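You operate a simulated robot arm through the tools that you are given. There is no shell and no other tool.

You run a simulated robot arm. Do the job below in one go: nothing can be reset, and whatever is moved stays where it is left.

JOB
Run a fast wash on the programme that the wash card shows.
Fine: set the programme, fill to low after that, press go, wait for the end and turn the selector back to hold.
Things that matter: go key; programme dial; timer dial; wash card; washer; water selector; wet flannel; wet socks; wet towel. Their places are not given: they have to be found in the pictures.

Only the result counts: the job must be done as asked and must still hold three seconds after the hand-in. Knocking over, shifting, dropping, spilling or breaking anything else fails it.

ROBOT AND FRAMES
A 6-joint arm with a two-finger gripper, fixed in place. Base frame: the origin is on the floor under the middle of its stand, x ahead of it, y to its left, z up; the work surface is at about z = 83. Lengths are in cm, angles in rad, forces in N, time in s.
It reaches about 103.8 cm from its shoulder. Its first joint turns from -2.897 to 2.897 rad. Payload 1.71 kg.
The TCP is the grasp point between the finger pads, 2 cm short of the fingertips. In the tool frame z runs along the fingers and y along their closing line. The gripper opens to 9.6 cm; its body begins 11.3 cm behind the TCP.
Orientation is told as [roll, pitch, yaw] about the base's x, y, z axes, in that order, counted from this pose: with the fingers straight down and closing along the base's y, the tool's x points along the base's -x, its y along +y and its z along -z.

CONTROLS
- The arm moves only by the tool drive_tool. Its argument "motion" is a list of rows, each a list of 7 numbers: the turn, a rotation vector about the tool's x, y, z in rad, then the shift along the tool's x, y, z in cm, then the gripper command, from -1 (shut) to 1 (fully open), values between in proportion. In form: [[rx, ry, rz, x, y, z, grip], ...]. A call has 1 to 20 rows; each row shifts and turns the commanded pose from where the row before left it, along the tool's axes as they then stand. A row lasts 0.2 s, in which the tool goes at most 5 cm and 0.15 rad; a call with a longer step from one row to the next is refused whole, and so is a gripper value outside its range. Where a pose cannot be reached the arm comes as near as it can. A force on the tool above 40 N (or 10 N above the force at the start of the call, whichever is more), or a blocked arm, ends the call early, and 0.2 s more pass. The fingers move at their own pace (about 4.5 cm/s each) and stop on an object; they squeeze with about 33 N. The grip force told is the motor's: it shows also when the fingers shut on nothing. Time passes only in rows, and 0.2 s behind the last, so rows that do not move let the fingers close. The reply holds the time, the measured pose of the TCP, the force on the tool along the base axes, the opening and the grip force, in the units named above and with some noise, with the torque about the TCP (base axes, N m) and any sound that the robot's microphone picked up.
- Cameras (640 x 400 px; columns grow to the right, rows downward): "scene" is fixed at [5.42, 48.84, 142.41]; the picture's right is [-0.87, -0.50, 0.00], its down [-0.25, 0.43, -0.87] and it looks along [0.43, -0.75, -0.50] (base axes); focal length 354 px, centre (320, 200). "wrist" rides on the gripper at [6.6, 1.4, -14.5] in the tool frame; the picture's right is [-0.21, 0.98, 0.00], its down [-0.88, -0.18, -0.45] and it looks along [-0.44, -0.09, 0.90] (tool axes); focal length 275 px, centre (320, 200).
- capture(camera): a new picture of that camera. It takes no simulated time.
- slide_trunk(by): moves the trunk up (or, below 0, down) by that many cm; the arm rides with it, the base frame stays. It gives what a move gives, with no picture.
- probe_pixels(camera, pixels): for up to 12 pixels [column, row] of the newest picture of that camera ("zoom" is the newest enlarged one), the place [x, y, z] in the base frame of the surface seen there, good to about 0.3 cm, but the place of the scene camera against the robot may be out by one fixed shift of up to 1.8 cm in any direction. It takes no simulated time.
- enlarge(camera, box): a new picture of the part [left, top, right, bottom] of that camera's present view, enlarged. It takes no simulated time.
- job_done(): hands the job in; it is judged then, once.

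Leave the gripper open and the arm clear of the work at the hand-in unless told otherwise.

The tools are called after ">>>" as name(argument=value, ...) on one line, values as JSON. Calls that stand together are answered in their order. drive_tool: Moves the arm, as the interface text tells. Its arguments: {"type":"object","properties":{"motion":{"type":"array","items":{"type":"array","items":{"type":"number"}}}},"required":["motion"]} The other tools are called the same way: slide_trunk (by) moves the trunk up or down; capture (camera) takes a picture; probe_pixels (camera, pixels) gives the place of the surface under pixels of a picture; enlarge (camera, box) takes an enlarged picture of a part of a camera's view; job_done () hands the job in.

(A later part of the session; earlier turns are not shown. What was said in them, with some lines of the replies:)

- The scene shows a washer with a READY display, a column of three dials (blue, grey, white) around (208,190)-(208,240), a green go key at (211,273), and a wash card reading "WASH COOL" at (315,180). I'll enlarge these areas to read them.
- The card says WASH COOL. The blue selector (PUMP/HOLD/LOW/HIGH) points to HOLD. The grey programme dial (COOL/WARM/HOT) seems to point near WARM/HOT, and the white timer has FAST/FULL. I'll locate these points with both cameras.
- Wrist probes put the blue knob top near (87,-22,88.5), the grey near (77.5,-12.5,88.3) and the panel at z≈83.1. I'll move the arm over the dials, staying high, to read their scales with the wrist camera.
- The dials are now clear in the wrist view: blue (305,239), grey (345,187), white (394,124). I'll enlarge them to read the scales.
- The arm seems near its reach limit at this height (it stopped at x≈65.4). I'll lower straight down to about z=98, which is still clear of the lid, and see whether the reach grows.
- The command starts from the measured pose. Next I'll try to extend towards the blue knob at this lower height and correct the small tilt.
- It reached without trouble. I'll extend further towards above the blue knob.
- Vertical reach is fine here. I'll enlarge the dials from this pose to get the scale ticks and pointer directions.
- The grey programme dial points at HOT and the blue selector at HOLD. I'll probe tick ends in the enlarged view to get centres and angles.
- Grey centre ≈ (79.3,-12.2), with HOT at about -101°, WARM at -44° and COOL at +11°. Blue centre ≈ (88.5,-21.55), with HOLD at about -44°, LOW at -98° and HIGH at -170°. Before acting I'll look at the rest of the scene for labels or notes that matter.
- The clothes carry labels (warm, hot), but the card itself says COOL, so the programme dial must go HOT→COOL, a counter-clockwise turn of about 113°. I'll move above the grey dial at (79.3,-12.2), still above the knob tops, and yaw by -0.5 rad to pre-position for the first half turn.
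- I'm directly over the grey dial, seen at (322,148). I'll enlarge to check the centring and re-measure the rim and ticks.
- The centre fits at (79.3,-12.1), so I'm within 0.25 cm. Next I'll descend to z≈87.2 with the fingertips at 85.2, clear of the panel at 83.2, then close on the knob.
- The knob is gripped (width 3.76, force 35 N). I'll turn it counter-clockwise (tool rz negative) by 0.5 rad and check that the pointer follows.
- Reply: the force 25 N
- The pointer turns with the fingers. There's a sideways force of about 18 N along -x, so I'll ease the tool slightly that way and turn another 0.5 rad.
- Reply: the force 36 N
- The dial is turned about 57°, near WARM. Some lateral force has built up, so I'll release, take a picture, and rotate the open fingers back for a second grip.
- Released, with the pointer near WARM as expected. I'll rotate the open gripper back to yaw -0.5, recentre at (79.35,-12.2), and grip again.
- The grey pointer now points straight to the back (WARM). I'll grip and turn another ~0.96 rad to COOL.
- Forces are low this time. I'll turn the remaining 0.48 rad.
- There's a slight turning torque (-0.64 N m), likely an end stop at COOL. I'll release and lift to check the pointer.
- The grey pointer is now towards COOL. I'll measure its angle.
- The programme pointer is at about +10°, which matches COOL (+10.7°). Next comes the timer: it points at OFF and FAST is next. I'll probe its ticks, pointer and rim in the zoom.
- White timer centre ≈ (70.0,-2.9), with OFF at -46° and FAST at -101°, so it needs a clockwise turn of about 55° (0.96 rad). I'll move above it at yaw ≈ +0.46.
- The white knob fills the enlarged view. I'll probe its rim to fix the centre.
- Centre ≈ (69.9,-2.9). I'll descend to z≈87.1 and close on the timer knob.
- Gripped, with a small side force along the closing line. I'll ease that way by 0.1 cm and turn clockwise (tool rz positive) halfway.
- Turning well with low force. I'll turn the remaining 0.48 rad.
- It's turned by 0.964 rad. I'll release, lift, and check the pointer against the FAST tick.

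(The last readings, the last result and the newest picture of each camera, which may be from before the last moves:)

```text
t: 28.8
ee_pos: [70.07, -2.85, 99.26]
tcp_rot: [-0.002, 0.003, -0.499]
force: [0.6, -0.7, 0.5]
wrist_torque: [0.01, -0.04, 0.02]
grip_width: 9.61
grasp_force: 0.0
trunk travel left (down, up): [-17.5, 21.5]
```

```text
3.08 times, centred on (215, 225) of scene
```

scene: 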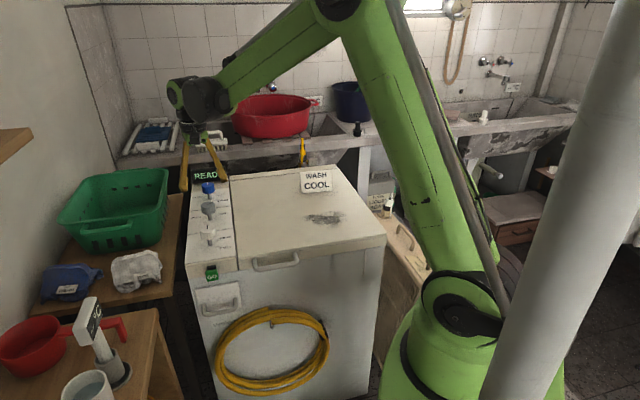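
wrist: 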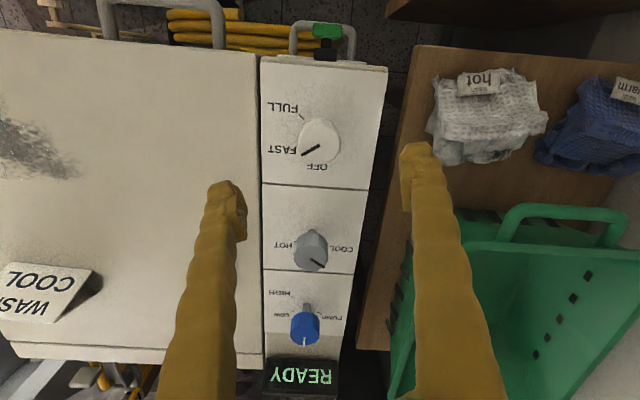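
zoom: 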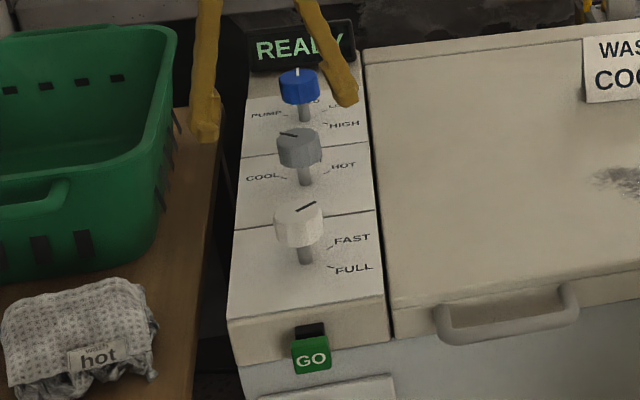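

The timer pointer is on FAST (about -99°) and the display still shows READY. Next is the water selector: I'll move above the blue knob at (88.6,-21.5) and yaw to +0.48.

>>> drive_tool(motion=[[0, 0, 0, -3.6, -1.08, 0, 1], [0, 0, 0, -3.6, -1.08, 0, 1], [0, 0, 0, -3.6, -1.08, 0, 1], [0, 0, 0, -3.6, -1.08, 0, 1], [0, 0, 0, -3.6, -1.08, 0, 1], [0, 0, 0, -3.6, -1.08, 0, 1], [0, 0, 0, -3.6, -1.08, 0, 1], [0, 0, -0.122, 0, 0, 0, 1], [0, 0, -0.122, 0, 0, 0, 1], [0, 0, -0.122, 0, 0, 0, 1], [0, 0, -0.122, 0, 0, 0, 1], [0, 0, -0.122, 0, 0, 0, 1], [0, 0, -0.122, 0, 0, 0, 1], [0, 0, -0.122, 0, 0, 0, 1], [0, 0, -0.122, 0, 0, 0, 1], [0, 0, 0, 0, 0, 1.5, 1], [0, 0, 0, 0, 0, 1.5, 1], [0, 0, 0, 0, 0, 0, 1]])

>>> capture(camera="wrist")

>>> enlarge(camera="wrist", box=[256, 105, 384, 205])

>>> capture(camera="scene")

```text
t: 32.6
ee_pos: [88.6, -21.59, 96.14]
tcp_rot: [0.0, 0.002, 0.476]
force: [-0.5, 0.9, -0.5]
wrist_torque: [0.0, 0.05, 0.03]
grip_width: 9.62
grasp_force: 0.1
trunk travel left (down, up): [-17.5, 21.5]
```

```text
taken
```

wrist: 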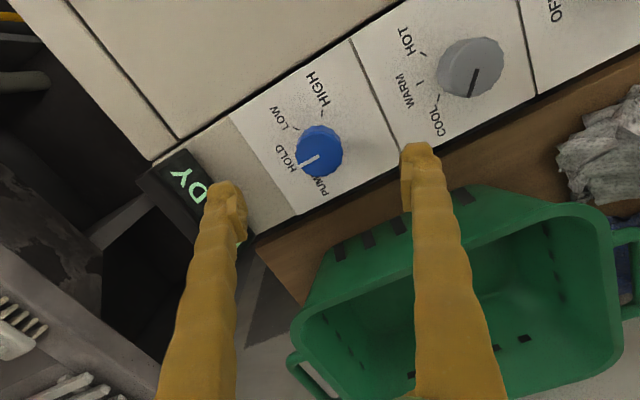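

```text
4.00 times, centred on (320, 155) of wrist
```

zoom: 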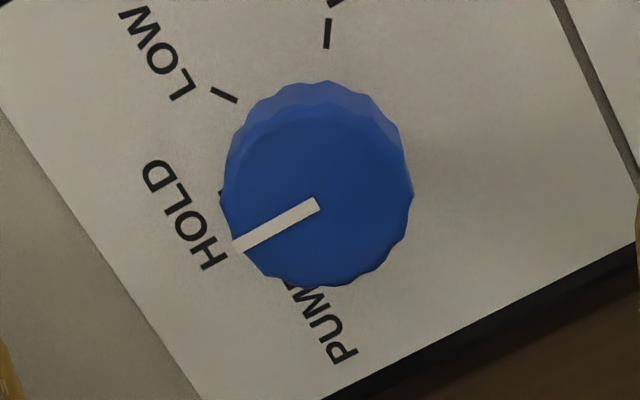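

```text
taken
```

scene: 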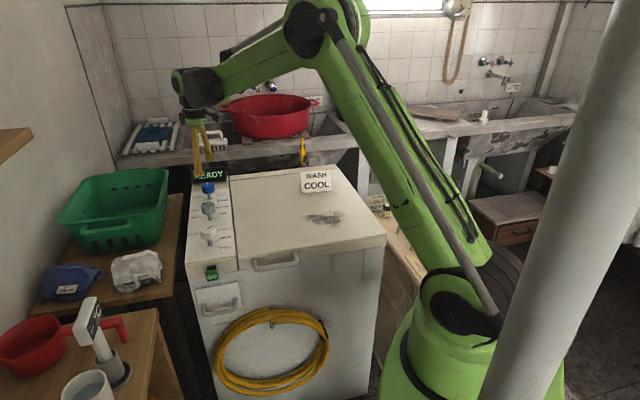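

I'm above the blue knob at HOLD. I'll probe its rim to fix the centre precisely.

>>> probe_pixels(camera="zoom", pixels=[[226, 200], [409, 195], [318, 282], [318, 110], [248, 138], [388, 258], [252, 258], [388, 136], [317, 205], [237, 246], [225, 95], [327, 33]])

```text
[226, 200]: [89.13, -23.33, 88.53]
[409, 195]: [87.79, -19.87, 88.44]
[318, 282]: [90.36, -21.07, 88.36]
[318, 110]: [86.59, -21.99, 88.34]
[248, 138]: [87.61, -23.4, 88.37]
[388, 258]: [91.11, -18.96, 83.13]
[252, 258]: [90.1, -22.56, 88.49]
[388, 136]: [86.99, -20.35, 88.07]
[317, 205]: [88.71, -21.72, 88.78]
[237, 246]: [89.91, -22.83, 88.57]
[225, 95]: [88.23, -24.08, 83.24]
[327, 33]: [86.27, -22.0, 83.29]
```

Centre ≈ (88.65,-21.53), and I'm practically on it. I'll descend and grip.

>>> drive_tool(motion=[[0, 0, 0, -0.08, 0.02, 2.0, 1], [0, 0, 0, 0, 0, 2.5, 1], [0, 0, 0, 0, 0, 2.5, 1], [0, 0, 0, 0, 0, 2.0, 1], [0, 0, 0, 0, 0, 0, 1], [0, 0, 0, 0, 0, 0, -1], [0, 0, 0, 0, 0, 0, -1], [0, 0, 0, 0, 0, 0, -1], [0, 0, 0, 0, 0, 0, -1], [0, 0, 0, 0, 0, 0, -1]])

>>> capture(camera="wrist")

```text
t: 34.8
ee_pos: [88.74, -21.57, 87.15]
tcp_rot: [-0.001, 0.002, 0.475]
force: [8.9, -9.2, 3.5]
wrist_torque: [0.05, 0.07, -0.01]
grip_width: 3.77
grasp_force: 35.3
trunk travel left (down, up): [-17.5, 21.5]
```

```text
taken
```

wrist: 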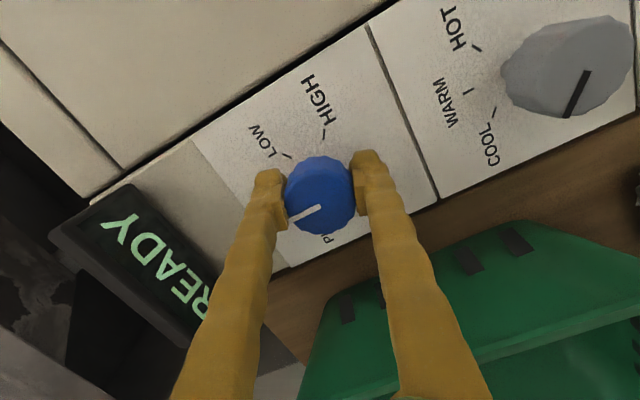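

Gripped. I'll ease slightly along the closing line and turn clockwise 0.96 rad towards LOW, in two parts.

>>> drive_tool(motion=[[0, 0, 0, 0, -0.08, 0, -1], [0, 0, 0.12, 0, 0, 0, -1], [0, 0, 0.12, 0, 0, 0, -1], [0, 0, 0.12, 0, 0, 0, -1], [0, 0, 0.12, 0, 0, 0, -1]])

>>> capture(camera="wrist")

```text
t: 36.0
ee_pos: [88.67, -21.5, 87.16]
tcp_rot: [-0.001, 0.002, -0.006]
force: [-3.4, -1.8, -4.3]
wrist_torque: [0.14, -0.07, 0.03]
grip_width: 3.76
grasp_force: 34.7
trunk travel left (down, up): [-17.5, 21.5]
```

```text
taken
```

wrist: 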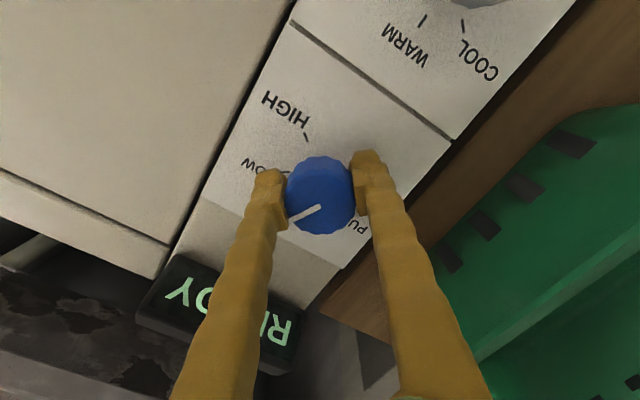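

Good. I'll turn the remaining 0.48 rad to LOW.

>>> drive_tool(motion=[[0, 0, 0.12, 0, 0, 0, -1], [0, 0, 0.12, 0, 0, 0, -1], [0, 0, 0.12, 0, 0, 0, -1], [0, 0, 0.12, 0, 0, 0, -1], [0, 0, 0, 0, 0, 0, -1]])

>>> capture(camera="wrist")

>>> enlarge(camera="scene", box=[170, 150, 260, 240])

```text
t: 37.2
ee_pos: [88.54, -21.51, 87.17]
tcp_rot: [-0.002, 0.002, -0.487]
force: [-13.9, 10.9, -16.2]
wrist_torque: [0.06, 0.09, -0.01]
grip_width: 3.78
grasp_force: 34.9
trunk travel left (down, up): [-17.5, 21.5]
```

```text
taken
```

wrist: 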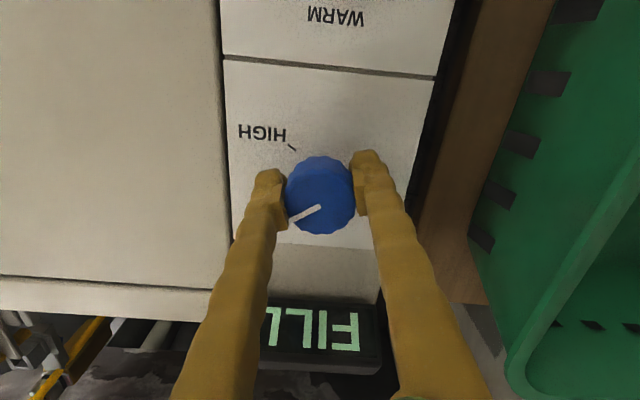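

```text
4.44 times, centred on (215, 195) of scene
```

zoom: 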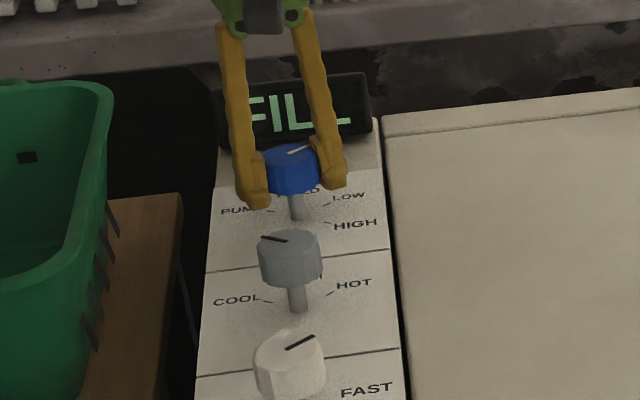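

The display now shows FILL and the pointer is at LOW. I'll release, lift, and check.

>>> drive_tool(motion=[[0, 0, 0, 0, 0, 0, 1], [0, 0, 0, 0, 0, 0, 1], [0, 0, 0, 0, 0, 0, 1], [0, 0, 0, 0, 0, 0, 1], [0, 0, 0, 0, 0, -3, 1], [0, 0, 0, 0, 0, -3, 1], [0, 0, 0, 0, 0, -3, 1], [0, 0, 0, 0, 0, 0, 1]])

>>> capture(camera="wrist")

>>> enlarge(camera="scene", box=[170, 150, 260, 240])

```text
t: 39.0
ee_pos: [88.62, -21.54, 96.21]
tcp_rot: [-0.001, 0.0, -0.485]
force: [-0.3, -0.1, -0.6]
wrist_torque: [-0.02, -0.03, 0.0]
grip_width: 9.57
grasp_force: 0.1
trunk travel left (down, up): [-17.5, 21.5]
```

```text
taken
```

wrist: 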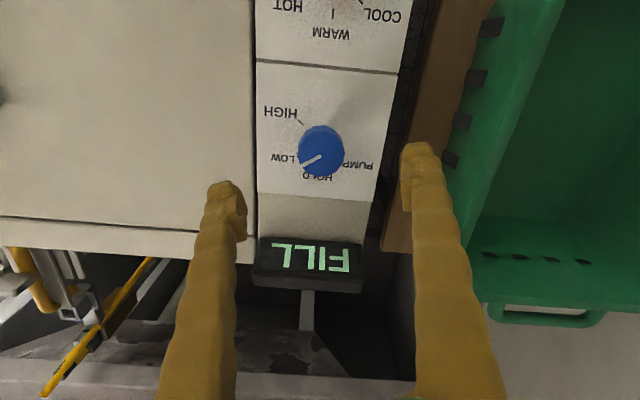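

```text
4.44 times, centred on (215, 195) of scene
```

zoom: 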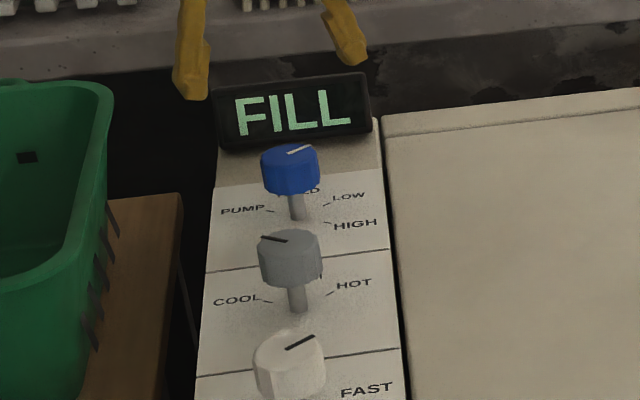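

The selector is at LOW and the machine is filling. Meanwhile I'll move high over towards the GO key at about (63,3.5,81) to look at it closely, facing the front.

>>> drive_tool(motion=[[0, 0, 0, 3.5, 1.0, -0.4, 1], [0, 0, 0, 3.5, 1.0, -0.4, 1], [0, 0, 0, 3.5, 1.0, -0.4, 1], [0, 0, 0, 3.5, 1.0, -0.4, 1], [0, 0, 0, 3.5, 1.0, -0.4, 1], [0, 0, 0, 3.5, 1.0, -0.4, 1], [0, 0, 0, 3.5, 1.0, -0.4, 1], [0, 0, 0, 3.5, 1.0, -0.4, 1], [0, 0, 0, 3.5, 1.0, -0.4, 1], [0, 0, 0, 3.5, 1.0, -0.4, 1], [0, 0, 0.1, 0, 0, 0, 1], [0, 0, 0.1, 0, 0, 0, 1], [0, 0, 0.1, 0, 0, 0, 1], [0, 0, 0, 0, 0, 0, 1]])

>>> capture(camera="wrist")

>>> capture(camera="scene")

```text
t: 42.0
ee_pos: [62.27, 3.6, 100.18]
tcp_rot: [-0.002, 0.001, -0.786]
force: [0.3, 0.9, 0.7]
wrist_torque: [0.01, 0.0, -0.03]
grip_width: 9.6
grasp_force: 0.0
trunk travel left (down, up): [-17.5, 21.5]
```

```text
taken
```

wrist: 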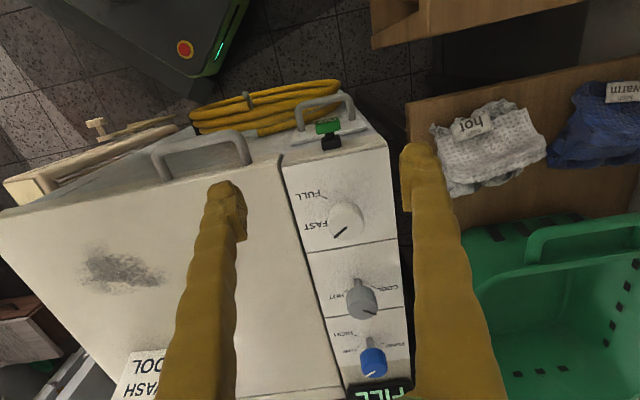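

```text
taken
```

scene: 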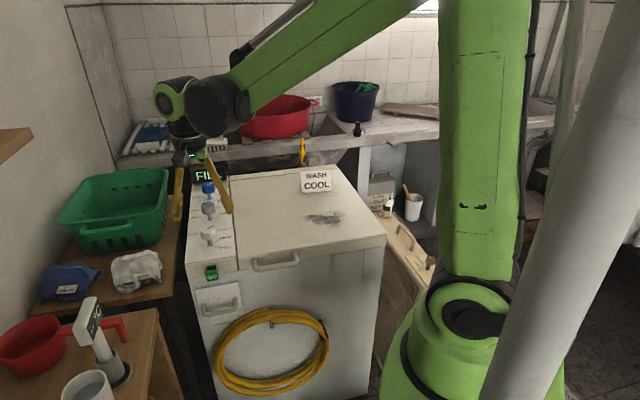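

The GO key is at (330,133) in the wrist view and the display still seems to read FILL. I'll enlarge the key and the display.

>>> enlarge(camera="wrist", box=[280, 90, 376, 160])

>>> probe_pixels(camera="zoom", pixels=[[320, 240], [280, 225], [370, 225], [270, 255], [370, 260], [330, 310], [330, 350], [250, 380], [440, 370], [200, 110], [480, 70], [320, 200]])

>>> enlarge(camera="scene", box=[180, 160, 250, 200])

>>> enlarge(camera="scene", box=[180, 240, 280, 320])

```text
5.71 times, centred on (328, 125) of wrist
```

zoom: 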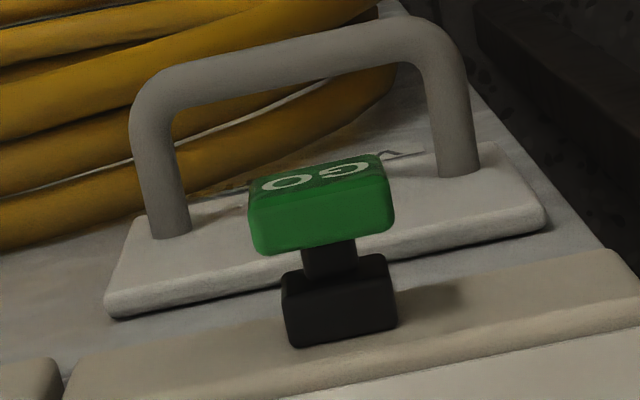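

```text
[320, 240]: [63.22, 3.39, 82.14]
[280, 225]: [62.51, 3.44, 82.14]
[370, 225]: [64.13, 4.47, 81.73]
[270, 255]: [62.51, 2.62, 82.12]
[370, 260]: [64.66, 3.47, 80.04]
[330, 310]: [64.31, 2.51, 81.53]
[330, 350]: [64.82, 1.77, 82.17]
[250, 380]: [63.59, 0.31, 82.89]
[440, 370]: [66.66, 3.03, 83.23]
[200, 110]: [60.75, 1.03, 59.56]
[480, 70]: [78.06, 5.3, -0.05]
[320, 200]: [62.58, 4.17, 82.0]
```

```text
9.14 times, centred on (215, 180) of scene
```

zoom: 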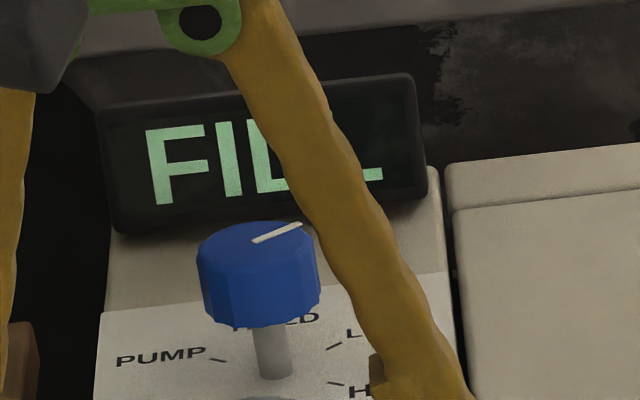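

```text
5.00 times, centred on (230, 280) of scene
```

zoom: 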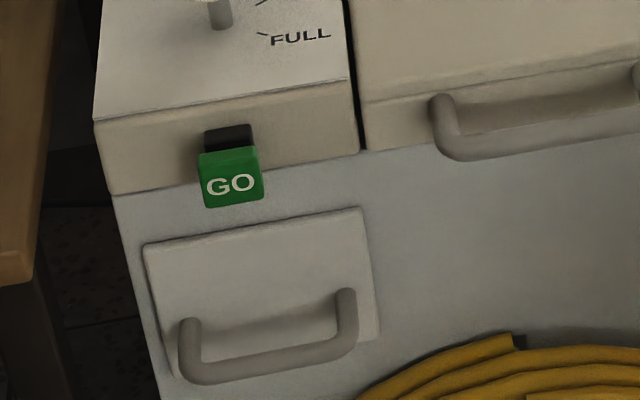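

The GO key is a push button: its green cap sits on a stem out of the front face, and its front centre is about (62.6,4.3,80.7). It is pushed inwards along (+0.71,-0.71). I'll probe its surroundings (drawer handle, thermometer on the table, cloth) for clearance.

>>> probe_pixels(camera="wrist", pixels=[[325, 102], [302, 115], [352, 110], [350, 130], [330, 128], [475, 120], [440, 130], [410, 110], [215, 137], [165, 165], [325, 122]])

>>> probe_pixels(camera="scene", pixels=[[88, 315], [95, 330], [110, 370], [120, 325], [125, 345], [90, 385], [218, 308], [240, 300], [204, 310], [211, 277], [211, 268], [158, 310]])

```text
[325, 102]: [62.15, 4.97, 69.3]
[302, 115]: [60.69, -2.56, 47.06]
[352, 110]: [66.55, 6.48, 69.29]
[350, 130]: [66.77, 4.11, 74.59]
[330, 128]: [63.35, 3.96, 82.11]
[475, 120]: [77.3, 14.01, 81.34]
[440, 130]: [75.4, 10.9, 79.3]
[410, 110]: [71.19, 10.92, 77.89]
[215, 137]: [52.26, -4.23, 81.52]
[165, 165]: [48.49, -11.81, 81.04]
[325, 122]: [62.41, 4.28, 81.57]
```

```text
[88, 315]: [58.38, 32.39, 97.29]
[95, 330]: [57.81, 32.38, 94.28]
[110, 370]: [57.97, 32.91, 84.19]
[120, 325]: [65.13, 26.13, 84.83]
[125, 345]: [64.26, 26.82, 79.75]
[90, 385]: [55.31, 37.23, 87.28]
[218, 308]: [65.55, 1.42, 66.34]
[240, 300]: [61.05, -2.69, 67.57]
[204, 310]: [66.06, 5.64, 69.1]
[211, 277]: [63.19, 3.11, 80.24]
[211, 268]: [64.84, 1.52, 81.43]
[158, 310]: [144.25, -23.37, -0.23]
```

Clearances are good: the handle top is at z≈69 and the thermometer is 25 cm away. I'll close the fingers and move outwards in front of the key, staying high, then check the display.

>>> drive_tool(motion=[[0, 0, 0, 2.0, 0.4, 0, -1], [0, 0, 0, 1.8, 0.33, 0, -1], [0, 0, 0, 0, 0, 0, -1], [0, 0, 0, 0, 0, 0, -1], [0, 0, 0, 0, 0, 0, -1], [0, 0, 0, 0, 0, 0, -1], [0, 0, 0, 0, 0, 0, -1]])

>>> capture(camera="scene")

>>> capture(camera="wrist")

>>> enlarge(camera="scene", box=[180, 160, 250, 200])

```text
t: 43.6
ee_pos: [60.22, 6.81, 100.25]
tcp_rot: [-0.003, 0.003, -0.784]
force: [0.4, -0.6, -0.7]
wrist_torque: [0.01, -0.01, 0.03]
grip_width: 0.0
grasp_force: 29.6
trunk travel left (down, up): [-17.5, 21.5]
```

```text
taken
```

scene: 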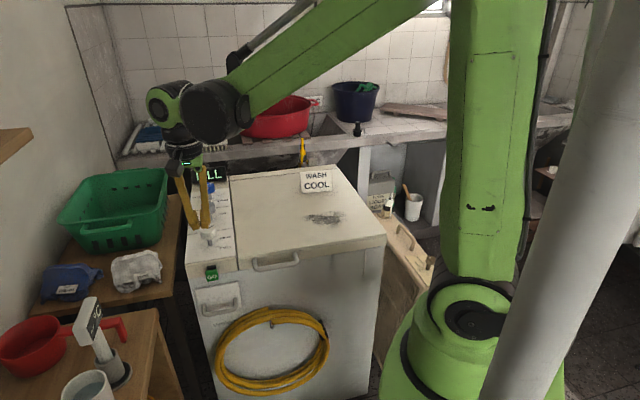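

```text
taken
```

wrist: 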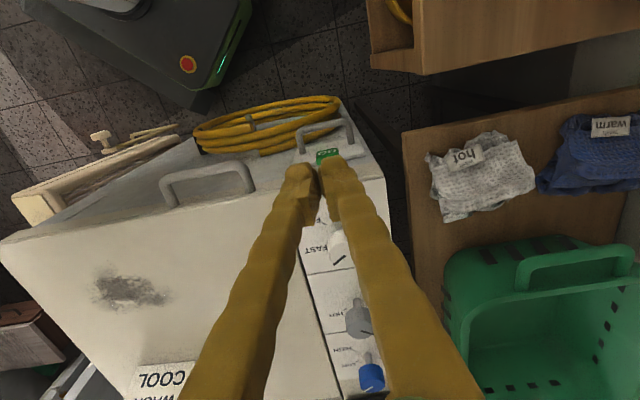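

```text
9.14 times, centred on (215, 180) of scene
```

zoom: 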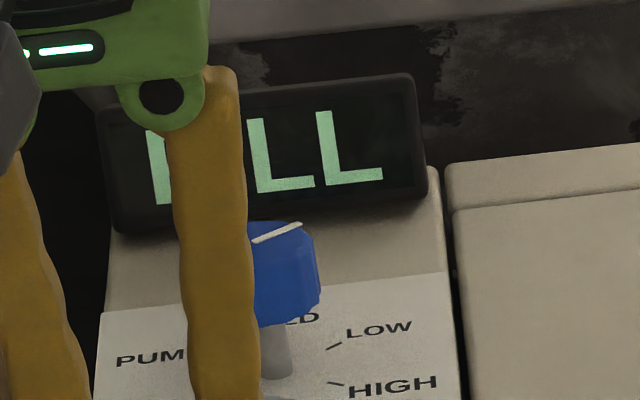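

Still FILL at t=43.6. I'll wait here until the fill ends before pressing GO.

>>> drive_tool(motion=[[0, 0, 0, 0, 0, 0, -1], [0, 0, 0, 0, 0, 0, -1], [0, 0, 0, 0, 0, 0, -1], [0, 0, 0, 0, 0, 0, -1], [0, 0, 0, 0, 0, 0, -1], [0, 0, 0, 0, 0, 0, -1], [0, 0, 0, 0, 0, 0, -1], [0, 0, 0, 0, 0, 0, -1], [0, 0, 0, 0, 0, 0, -1], [0, 0, 0, 0, 0, 0, -1], [0, 0, 0, 0, 0, 0, -1], [0, 0, 0, 0, 0, 0, -1], [0, 0, 0, 0, 0, 0, -1], [0, 0, 0, 0, 0, 0, -1], [0, 0, 0, 0, 0, 0, -1], [0, 0, 0, 0, 0, 0, -1], [0, 0, 0, 0, 0, 0, -1], [0, 0, 0, 0, 0, 0, -1], [0, 0, 0, 0, 0, 0, -1], [0, 0, 0, 0, 0, 0, -1]])

>>> enlarge(camera="scene", box=[180, 160, 250, 200])

```text
t: 47.8
ee_pos: [60.32, 6.78, 100.24]
tcp_rot: [-0.002, 0.003, -0.784]
force: [0.3, -0.5, -0.3]
wrist_torque: [-0.02, 0.0, -0.01]
grip_width: 0.0
grasp_force: 29.6
trunk travel left (down, up): [-17.5, 21.5]
```

```text
9.14 times, centred on (215, 180) of scene
```

zoom: 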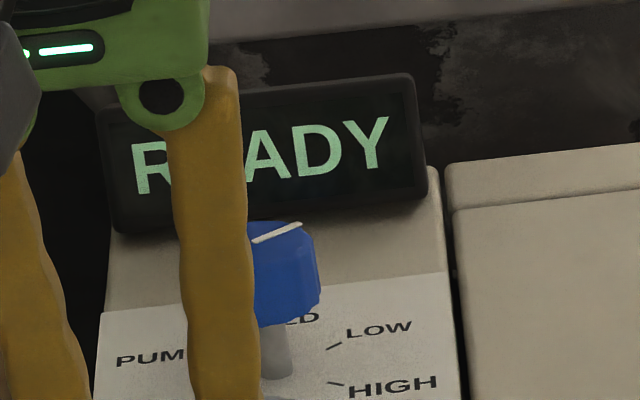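

The display reads READY again, so the fill is complete. I'll lower the closed fingers in front of the key to z≈81 (tips at 79).

>>> drive_tool(motion=[[0, 0, 0, 0, 0, 3.2, -1], [0, 0, 0, 0, 0, 3.2, -1], [0, 0, 0, 0, 0, 3.2, -1], [0, 0, 0, 0, 0, 3.2, -1], [0, 0, 0, 0, 0, 3.2, -1], [0, 0, 0, 0, 0, 3.2, -1], [0, 0, 0, 0, 0, 0, -1]])

>>> capture(camera="wrist")

>>> capture(camera="scene")

>>> enlarge(camera="scene", box=[170, 220, 270, 320])

```text
t: 49.4
ee_pos: [60.03, 6.72, 80.96]
tcp_rot: [-0.001, 0.003, -0.784]
force: [1.4, -0.2, -0.2]
wrist_torque: [-0.01, 0.02, 0.01]
grip_width: 0.0
grasp_force: 30.0
trunk travel left (down, up): [-17.5, 21.5]
```

```text
taken
```

wrist: 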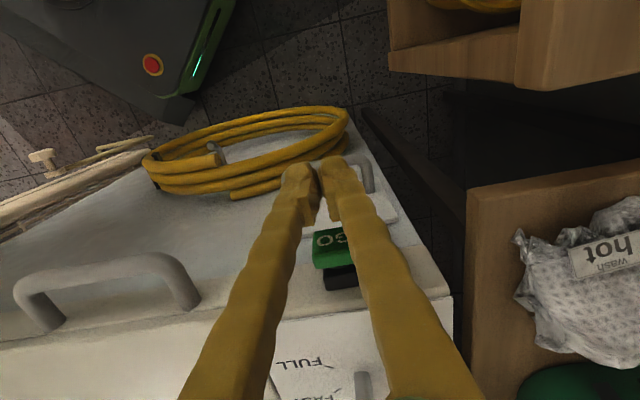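

```text
taken
```

scene: 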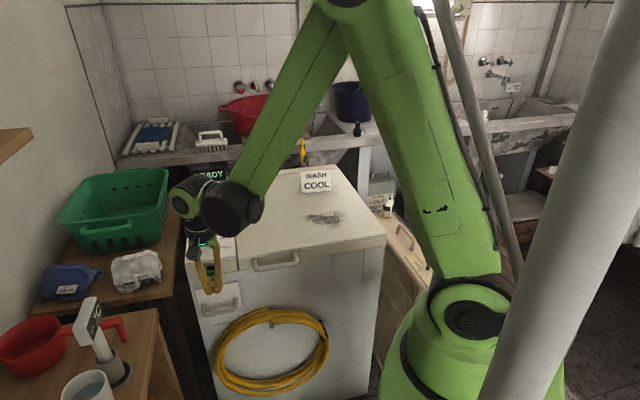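

```text
4.00 times, centred on (220, 270) of scene
```

zoom: 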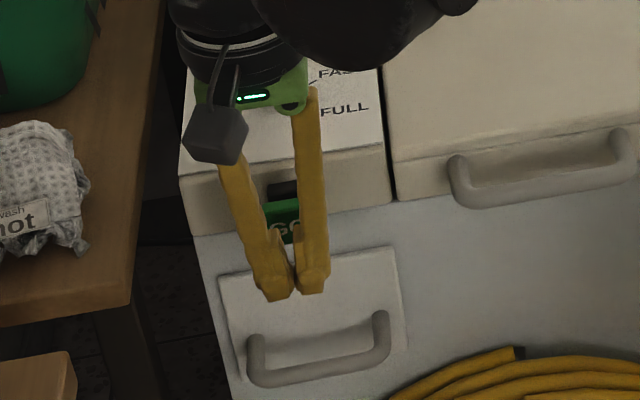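

The closed fingers are in front of the key and aligned with it. I'll push inwards (tool -x) in small steps and watch the force.

>>> drive_tool(motion=[[0, 0, 0, -0.4, 0, 0, -1], [0, 0, 0, -0.4, 0, 0, -1], [0, 0, 0, -0.4, 0, 0, -1], [0, 0, 0, -0.3, 0, 0, -1], [0, 0, 0, -0.3, 0, 0, -1]])

>>> capture(camera="wrist")

```text
t: 50.6
ee_pos: [61.44, 5.54, 81.1]
tcp_rot: [-0.002, 0.001, -0.783]
force: [0.6, -0.2, -0.3]
wrist_torque: [-0.04, 0.02, 0.04]
grip_width: 0.0
grasp_force: 29.3
trunk travel left (down, up): [-17.5, 21.5]
```

```text
taken
```

wrist: 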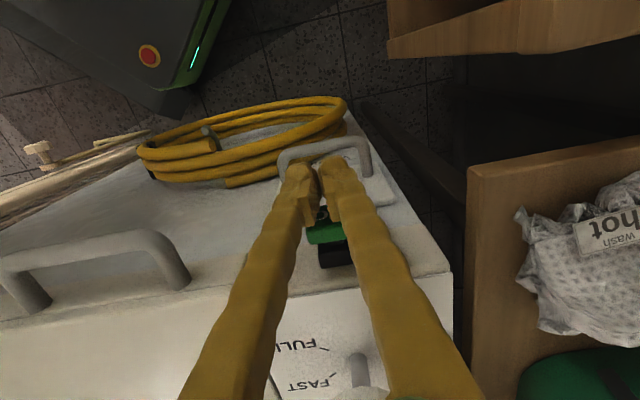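

No contact yet. I'll continue inwards in smaller steps.

>>> drive_tool(motion=[[0, 0, 0, -0.2, 0, 0, -1], [0, 0, 0, -0.2, 0, 0, -1], [0, 0, 0, -0.2, 0, 0, -1], [0, 0, 0, 0, 0, 0, -1]])

>>> enlarge(camera="wrist", box=[270, 150, 390, 290])

```text
t: 51.6
ee_pos: [61.89, 5.07, 81.02]
tcp_rot: [0.0, 0.001, -0.784]
force: [-0.1, 0.0, -0.2]
wrist_torque: [0.01, 0.04, 0.02]
grip_width: 0.6
grasp_force: 29.4
trunk travel left (down, up): [-17.5, 21.5]
```

```text
2.86 times, centred on (330, 220) of wrist
```

zoom: 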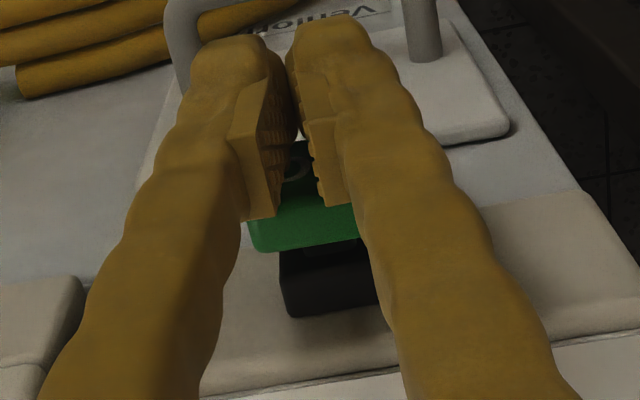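

The fingers are just at the cap (opening reads 0.6). I'll push a little further and check.

>>> drive_tool(motion=[[0, 0, 0, -0.2, 0, 0, -1], [0, 0, 0, -0.2, 0, 0, -1], [0, 0, 0, 0, 0, 0, -1]])

>>> enlarge(camera="wrist", box=[270, 150, 390, 290])

>>> enlarge(camera="scene", box=[180, 150, 270, 290])

```text
t: 52.4
ee_pos: [62.19, 4.78, 81.0]
tcp_rot: [-0.001, 0.0, -0.782]
force: [-1.1, 0.9, 0.1]
wrist_torque: [0.04, 0.05, -0.01]
grip_width: 0.6
grasp_force: 29.3
trunk travel left (down, up): [-17.5, 21.5]
```

```text
2.86 times, centred on (330, 220) of wrist
```

zoom: 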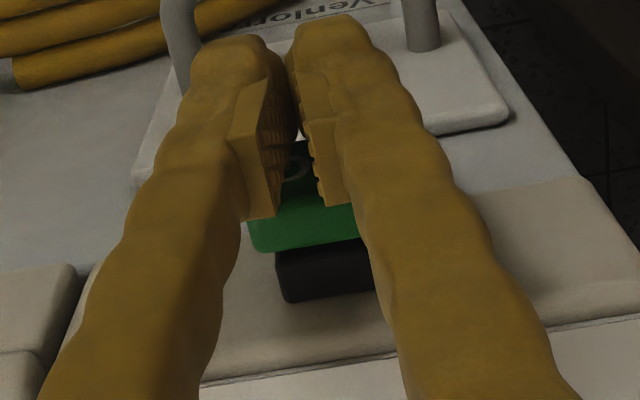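

```text
2.86 times, centred on (225, 220) of scene
```

zoom: 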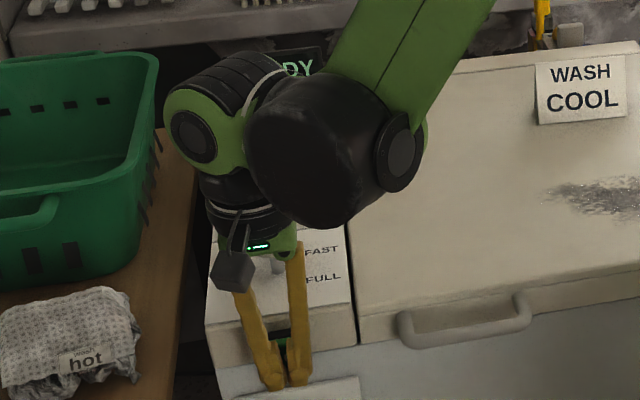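

The cap is moving in with the fingers (the gap to the collar shrinks) and the display still shows READY. I'll push further.

>>> drive_tool(motion=[[0, 0, 0, -0.2, 0, 0, -1], [0, 0, 0, -0.15, 0, 0, -1], [0, 0, 0, 0, 0, 0, -1]])

>>> enlarge(camera="wrist", box=[270, 150, 390, 290])

>>> enlarge(camera="scene", box=[180, 150, 270, 290])

```text
t: 53.2
ee_pos: [62.25, 4.44, 81.04]
tcp_rot: [-0.001, 0.002, -0.783]
force: [-5.2, 4.3, -2.9]
wrist_torque: [0.09, 0.1, -0.07]
grip_width: 0.61
grasp_force: 29.0
trunk travel left (down, up): [-17.5, 21.5]
heard: click
```

```text
2.86 times, centred on (330, 220) of wrist
```

zoom: 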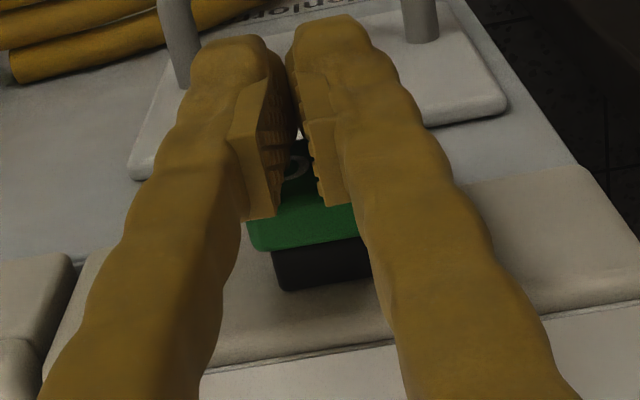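

```text
2.86 times, centred on (225, 220) of scene
```

zoom: 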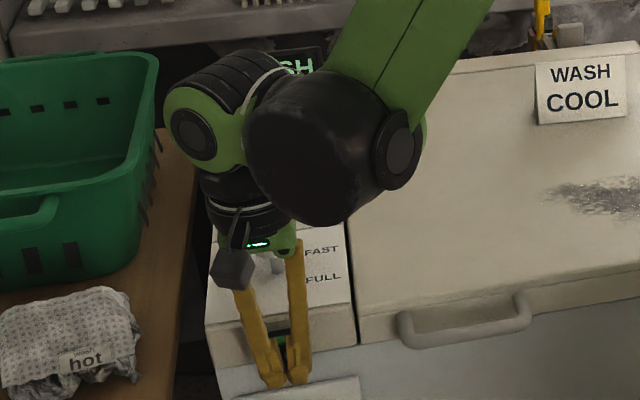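

A click was heard and the display now ends in "SH" (WASH), so the wash has started. I'll back the fingers away from the key and rise.

>>> drive_tool(motion=[[0, 0, 0, 1.0, 0, 0, -1], [0, 0, 0, 1.5, 0, 0, -1], [0, 0, 0, 1.5, 0, 0, -1], [0, 0, 0, 0, 0, -3, -1], [0, 0, 0, 0, 0, -3, -1], [0, 0, 0, 0, 0, -3, -1], [0, 0, 0, 0, 0, -3, -1], [0, 0, 0, 0, 0, -3, -1], [0, 0, 0, 0, 0, -3, 1], [0, 0, 0, 0, 0, 0, 1]])

>>> capture(camera="wrist")

>>> capture(camera="scene")

>>> enlarge(camera="scene", box=[170, 150, 270, 290])

```text
t: 55.4
ee_pos: [59.6, 7.24, 99.08]
tcp_rot: [-0.001, -0.001, -0.784]
force: [0.1, 0.1, -0.6]
wrist_torque: [0.0, -0.03, 0.01]
grip_width: 5.19
grasp_force: 0.1
trunk travel left (down, up): [-17.5, 21.5]
```

```text
taken
```

wrist: 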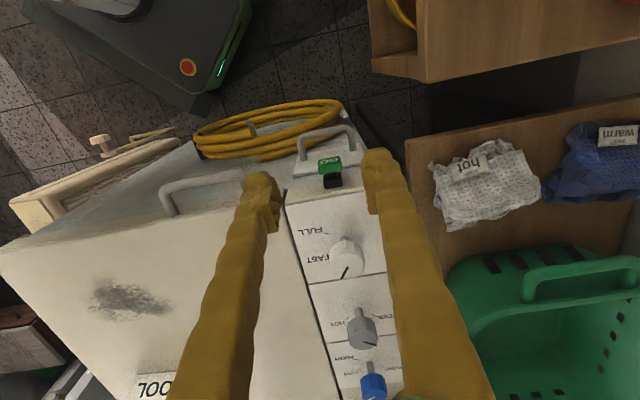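

```text
taken
```

scene: 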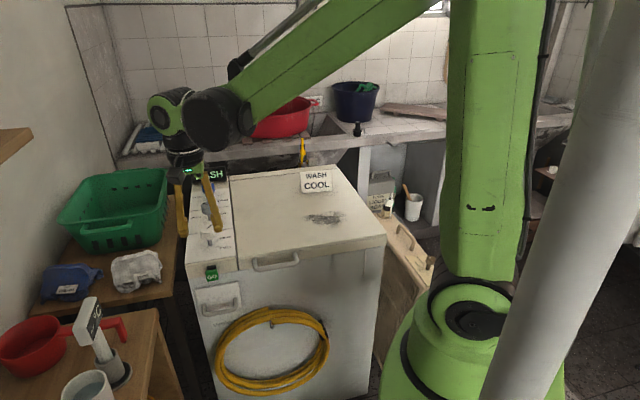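

```text
2.86 times, centred on (220, 220) of scene
```

zoom: 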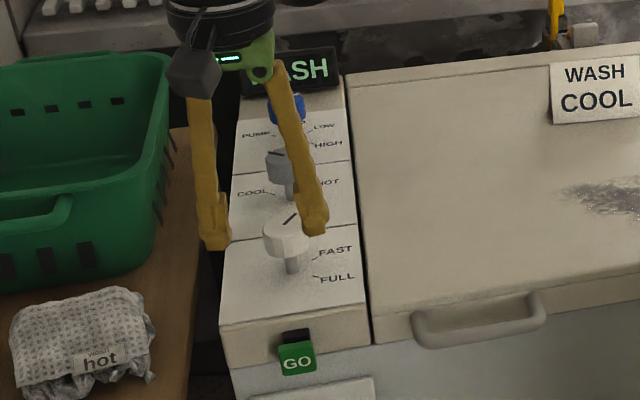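

WASH is running. I'll travel high to hover above the blue selector, with the gripper open and yaw -0.48. From there the wrist camera can see the display, and I'll wait for the end.

>>> drive_tool(motion=[[0, 0, 0, -3.7, 0, 0, 1], [0, 0, 0, -3.7, 0, 0, 1], [0, 0, 0, -3.7, 0, 0, 1], [0, 0, 0, -3.7, 0, 0, 1], [0, 0, 0, -3.7, 0, 0, 1], [0, 0, 0, -3.7, 0, 0, 1], [0, 0, 0, -3.7, 0, 0, 1], [0, 0, 0, -3.7, 0, 0, 1], [0, 0, 0, -3.7, 0, 0, 1], [0, 0, 0, -3.7, 0, 0, 1], [0, 0, 0, -3.7, 0.1, 0, 1], [0, 0, -0.1, 0, 0, 0, 1], [0, 0, -0.1, 0, 0, 0, 1], [0, 0, -0.1, 0, 0, 1.5, 1], [0, 0, 0, 0, 0, 1.4, 1], [0, 0, 0, 0, 0, 0, 1]])

>>> capture(camera="wrist")

>>> enlarge(camera="scene", box=[170, 150, 270, 290])

```text
t: 58.8
ee_pos: [88.39, -21.23, 96.06]
tcp_rot: [-0.001, 0.001, -0.484]
force: [0.6, -0.6, 0.4]
wrist_torque: [0.0, 0.0, 0.03]
grip_width: 9.6
grasp_force: 0.1
trunk travel left (down, up): [-17.5, 21.5]
```

```text
taken
```

wrist: 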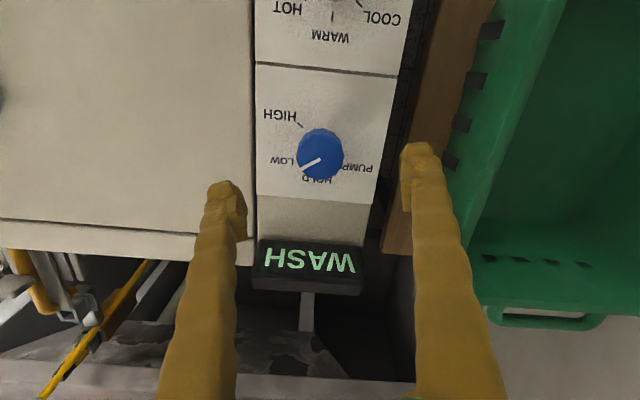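

```text
2.86 times, centred on (220, 220) of scene
```

zoom: 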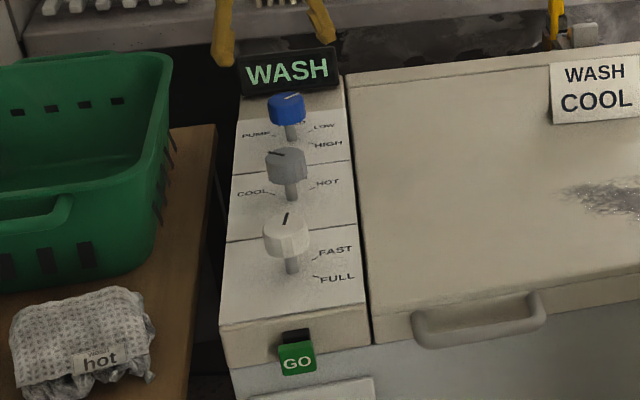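

The timer is winding back towards OFF and the display shows WASH. I'll recentre over the blue knob and wait.

>>> drive_tool(motion=[[0, 0, 0, -0.37, -0.14, 0, 1], [0, 0, 0, 0, 0, 0, 1], [0, 0, 0, 0, 0, 0, 1], [0, 0, 0, 0, 0, 0, 1], [0, 0, 0, 0, 0, 0, 1], [0, 0, 0, 0, 0, 0, 1], [0, 0, 0, 0, 0, 0, 1], [0, 0, 0, 0, 0, 0, 1], [0, 0, 0, 0, 0, 0, 1], [0, 0, 0, 0, 0, 0, 1], [0, 0, 0, 0, 0, 0, 1], [0, 0, 0, 0, 0, 0, 1], [0, 0, 0, 0, 0, 0, 1], [0, 0, 0, 0, 0, 0, 1], [0, 0, 0, 0, 0, 0, 1]])

>>> capture(camera="wrist")

>>> enlarge(camera="scene", box=[170, 150, 270, 290])

```text
t: 62.0
ee_pos: [88.64, -21.53, 96.07]
tcp_rot: [-0.001, 0.001, -0.483]
force: [0.1, 1.0, 0.4]
wrist_torque: [-0.01, -0.03, -0.02]
grip_width: 9.58
grasp_force: 0.2
trunk travel left (down, up): [-17.5, 21.5]
```

```text
taken
```

wrist: 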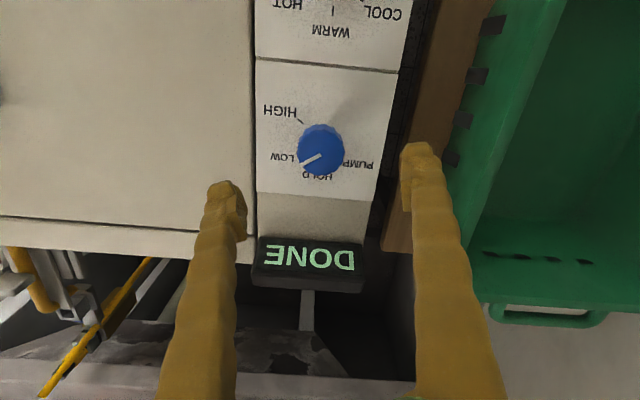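

```text
2.86 times, centred on (220, 220) of scene
```

zoom: 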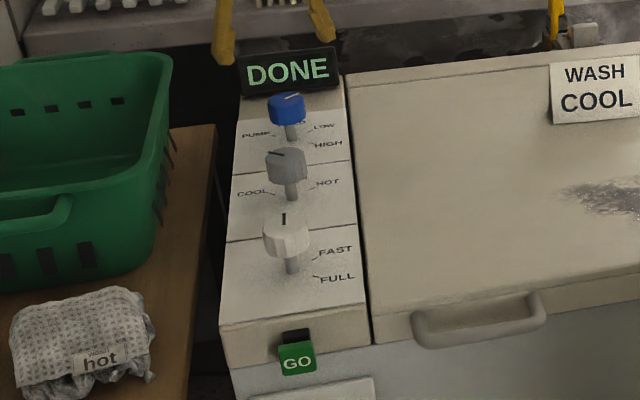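

The display shows DONE and the timer is back at OFF. I'll descend on the blue selector and grip it to turn it back to HOLD.

>>> drive_tool(motion=[[0, 0, 0, 0, 0, 2.0, 1], [0, 0, 0, 0, 0, 2.5, 1], [0, 0, 0, 0, 0, 2.5, 1], [0, 0, 0, 0, 0, 1.9, 1], [0, 0, 0, 0, 0, 0, 1], [0, 0, 0, 0, 0, 0, -1], [0, 0, 0, 0, 0, 0, -1], [0, 0, 0, 0, 0, 0, -1], [0, 0, 0, 0, 0, 0, -1], [0, 0, 0, 0, 0, 0, -1]])

>>> capture(camera="wrist")

```text
t: 64.2
ee_pos: [88.85, -21.53, 87.19]
tcp_rot: [-0.002, 0.003, -0.483]
force: [4.5, 5.2, 0.5]
wrist_torque: [-0.05, 0.03, 0.0]
grip_width: 3.78
grasp_force: 35.0
trunk travel left (down, up): [-17.5, 21.5]
```

```text
taken
```

wrist: 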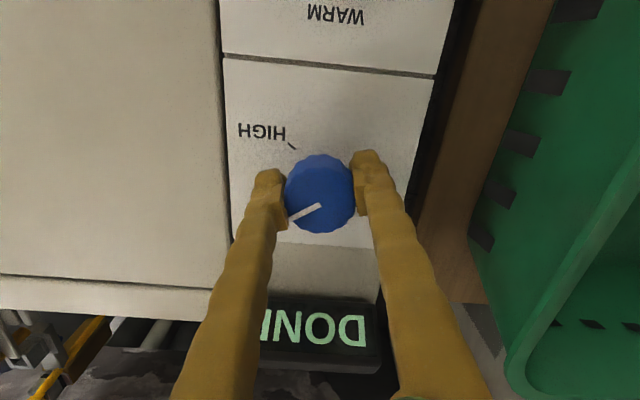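

Gripped with low force. I'll turn counter-clockwise halfway.

>>> drive_tool(motion=[[0, 0, 0, 0.1, 0.02, 0, -1], [0, 0, -0.12, 0, 0, 0, -1], [0, 0, -0.12, 0, 0, 0, -1], [0, 0, -0.12, 0, 0, 0, -1], [0, 0, -0.12, 0, 0, 0, -1]])

>>> capture(camera="wrist")

```text
t: 65.4
ee_pos: [88.72, -21.54, 87.1]
tcp_rot: [0.0, 0.003, 0.0]
force: [25.9, -4.5, 5.4]
wrist_torque: [-0.03, -0.16, -0.04]
grip_width: 3.75
grasp_force: 35.1
trunk travel left (down, up): [-17.5, 21.5]
```

```text
taken
```

wrist: 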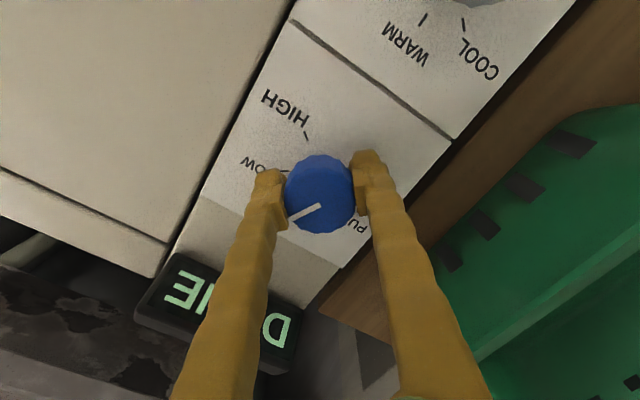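

It's following. There's a side force of +26 N along x, so I'll ease +0.15 cm that way and turn the remaining 0.48 rad.

>>> drive_tool(motion=[[0, 0, 0, -0.15, -0.02, 0, -1], [0, 0, -0.12, 0, 0, 0, -1], [0, 0, -0.12, 0, 0, 0, -1], [0, 0, -0.12, 0, 0, 0, -1], [0, 0, -0.12, 0, 0, 0, -1], [0, 0, 0, 0, 0, 0, -1]])

>>> capture(camera="wrist")

>>> enlarge(camera="scene", box=[170, 150, 260, 240])

```text
t: 66.8
ee_pos: [88.7, -21.59, 87.05]
tcp_rot: [0.001, 0.002, 0.478]
force: [-12.8, -1.7, -14.4]
wrist_torque: [-0.17, 0.28, 0.05]
grip_width: 3.76
grasp_force: 34.9
trunk travel left (down, up): [-17.5, 21.5]
```

```text
taken
```

wrist: 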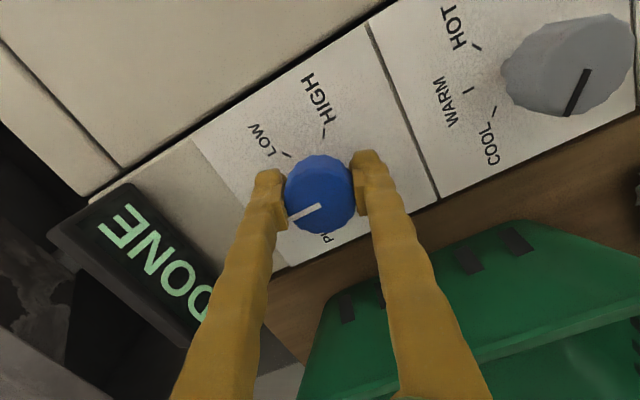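

```text
4.44 times, centred on (215, 195) of scene
```

zoom: 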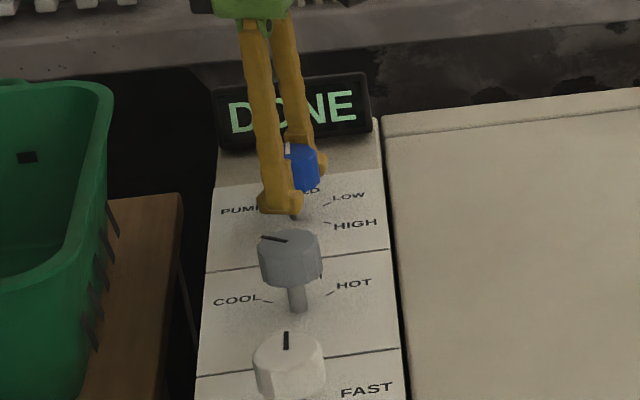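

The selector is turned back by 0.96 rad, towards HOLD. I'll release, lift clear, and verify.

>>> drive_tool(motion=[[0, 0, 0, 0, 0, 0, 1], [0, 0, 0, 0, 0, 0, 1], [0, 0, 0, 0, 0, 0, 1], [0, 0, 0, 0, 0, 0, 1], [0, 0, 0, 0, 0, -3, 1], [0, 0, 0, 0, 0, -3, 1], [0, 0, 0, 0, 0, -3, 1], [0, 0, 0, 0, 0, 0, 1]])

>>> capture(camera="wrist")

>>> enlarge(camera="wrist", box=[256, 105, 384, 205])

>>> enlarge(camera="scene", box=[170, 150, 260, 240])

```text
t: 68.6
ee_pos: [88.71, -21.48, 96.22]
tcp_rot: [0.0, 0.004, 0.476]
force: [0.2, 0.5, 0.1]
wrist_torque: [0.01, -0.02, -0.01]
grip_width: 9.58
grasp_force: 0.0
trunk travel left (down, up): [-17.5, 21.5]
```

```text
taken
```

wrist: 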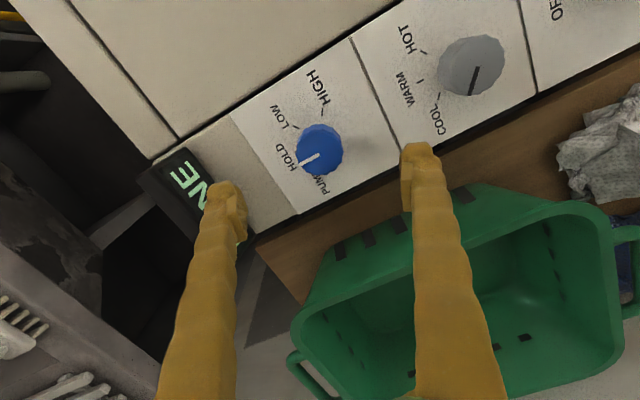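

```text
4.00 times, centred on (320, 155) of wrist
```

zoom: 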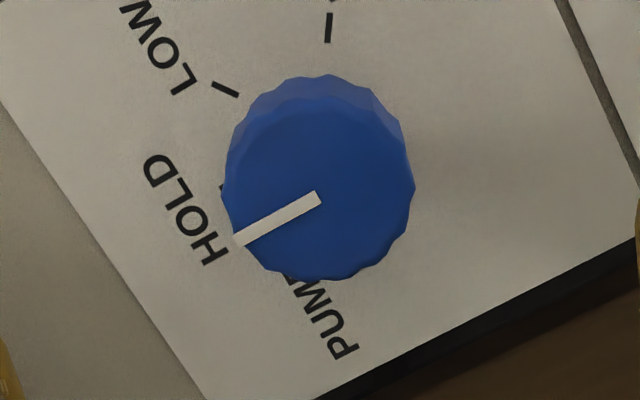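

```text
4.44 times, centred on (215, 195) of scene
```

zoom: 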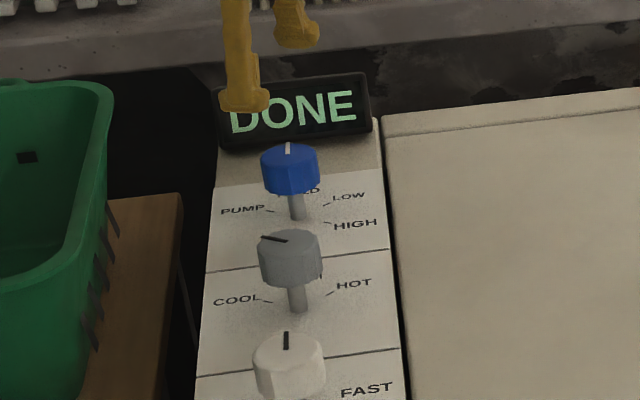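

The pointer is back at HOLD exactly as at the start, the display shows DONE, and the programme is still at COOL. I'll retreat the arm up and back, clear of the washer, with the gripper open.

>>> drive_tool(motion=[[0, 0, 0.12, 0, 0, -1, 1], [0, 0, 0.12, 0, 0, -1, 1], [0, 0, 0.12, 0, 0, -1, 1], [0, 0, 0.116, 0, 0, -1, 1], [0, 0, 0, 3.5, 0, -1, 1], [0, 0, 0, 3.5, 0, -1, 1], [0, 0, 0, 3.5, 0, -1, 1], [0, 0, 0, 3.5, 0, -1, 1], [0, 0, 0, 3.5, 0, -1, 1], [0, 0, 0, 3.5, 0, -1, 1], [0, 0, 0, 3.5, 0, -1, 1], [0, 0, 0, 3.5, 0, -1, 1], [0, 0, 0, 3.5, 0, -1, 1], [0, 0, 0, 3.5, 0, -1, 1], [0, 0, 0, 3.5, 0, -1, 1], [0, 0, 0, 3.5, 0, -1, 1], [0, 0, 0, 0, 0, 0, 1]])

>>> capture(camera="scene")

>>> enlarge(camera="scene", box=[170, 150, 270, 290])

```text
t: 72.2
ee_pos: [46.72, -21.54, 112.28]
tcp_rot: [-0.001, 0.001, 0.0]
force: [-0.1, -0.3, 0.2]
wrist_torque: [-0.01, -0.04, -0.02]
grip_width: 9.6
grasp_force: 0.1
trunk travel left (down, up): [-17.5, 21.5]
```

```text
taken
```

scene: 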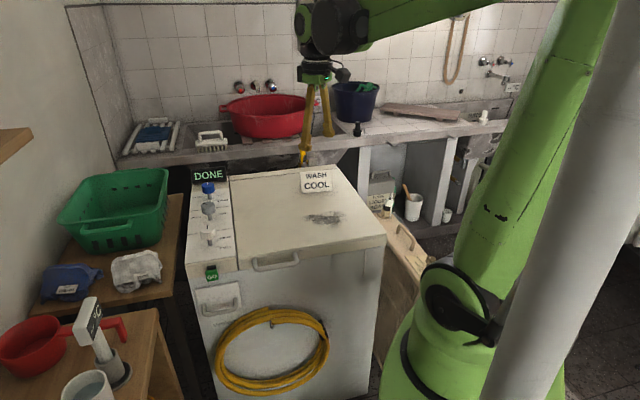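

```text
2.86 times, centred on (220, 220) of scene
```

zoom: 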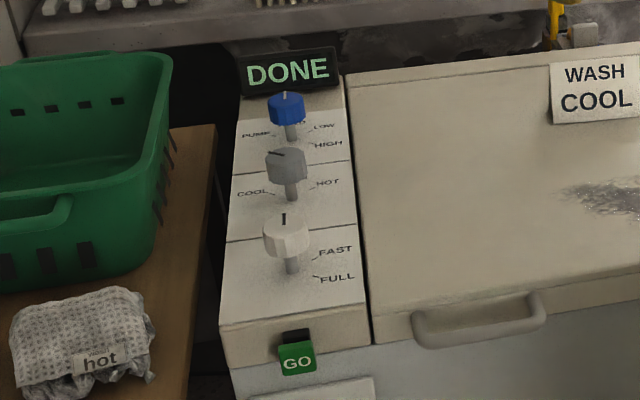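

The display reads DONE. The selector is on HOLD, the programme on COOL and the timer back at OFF. Nothing else has moved, the arm is clear and the gripper is open, so I'm handing in.

>>> job_done()

```text
The job is handed in.
```

The fast wash ran on COOL, the programme the wash card shows, and the display read DONE when I handed the job in.

1. **Programme:** I turned the programme dial from HOT to COOL.
2. **Timer:** I set the timer dial to FAST. It wound back to OFF by itself during the wash.
3. **Water:** I turned the selector from HOLD to LOW. The display showed FILL, then READY, before I went on.
4. **Go:** I pressed the go key; there was a click and the display changed to WASH.
5. **End:** Once the display read DONE, I turned the selector back to HOLD and checked it in the pictures.

The last scene picture shows nothing else moved. The arm is clear of the washer with the gripper open. I left the cloths beside the washer alone; two carry labels for hot and warm.
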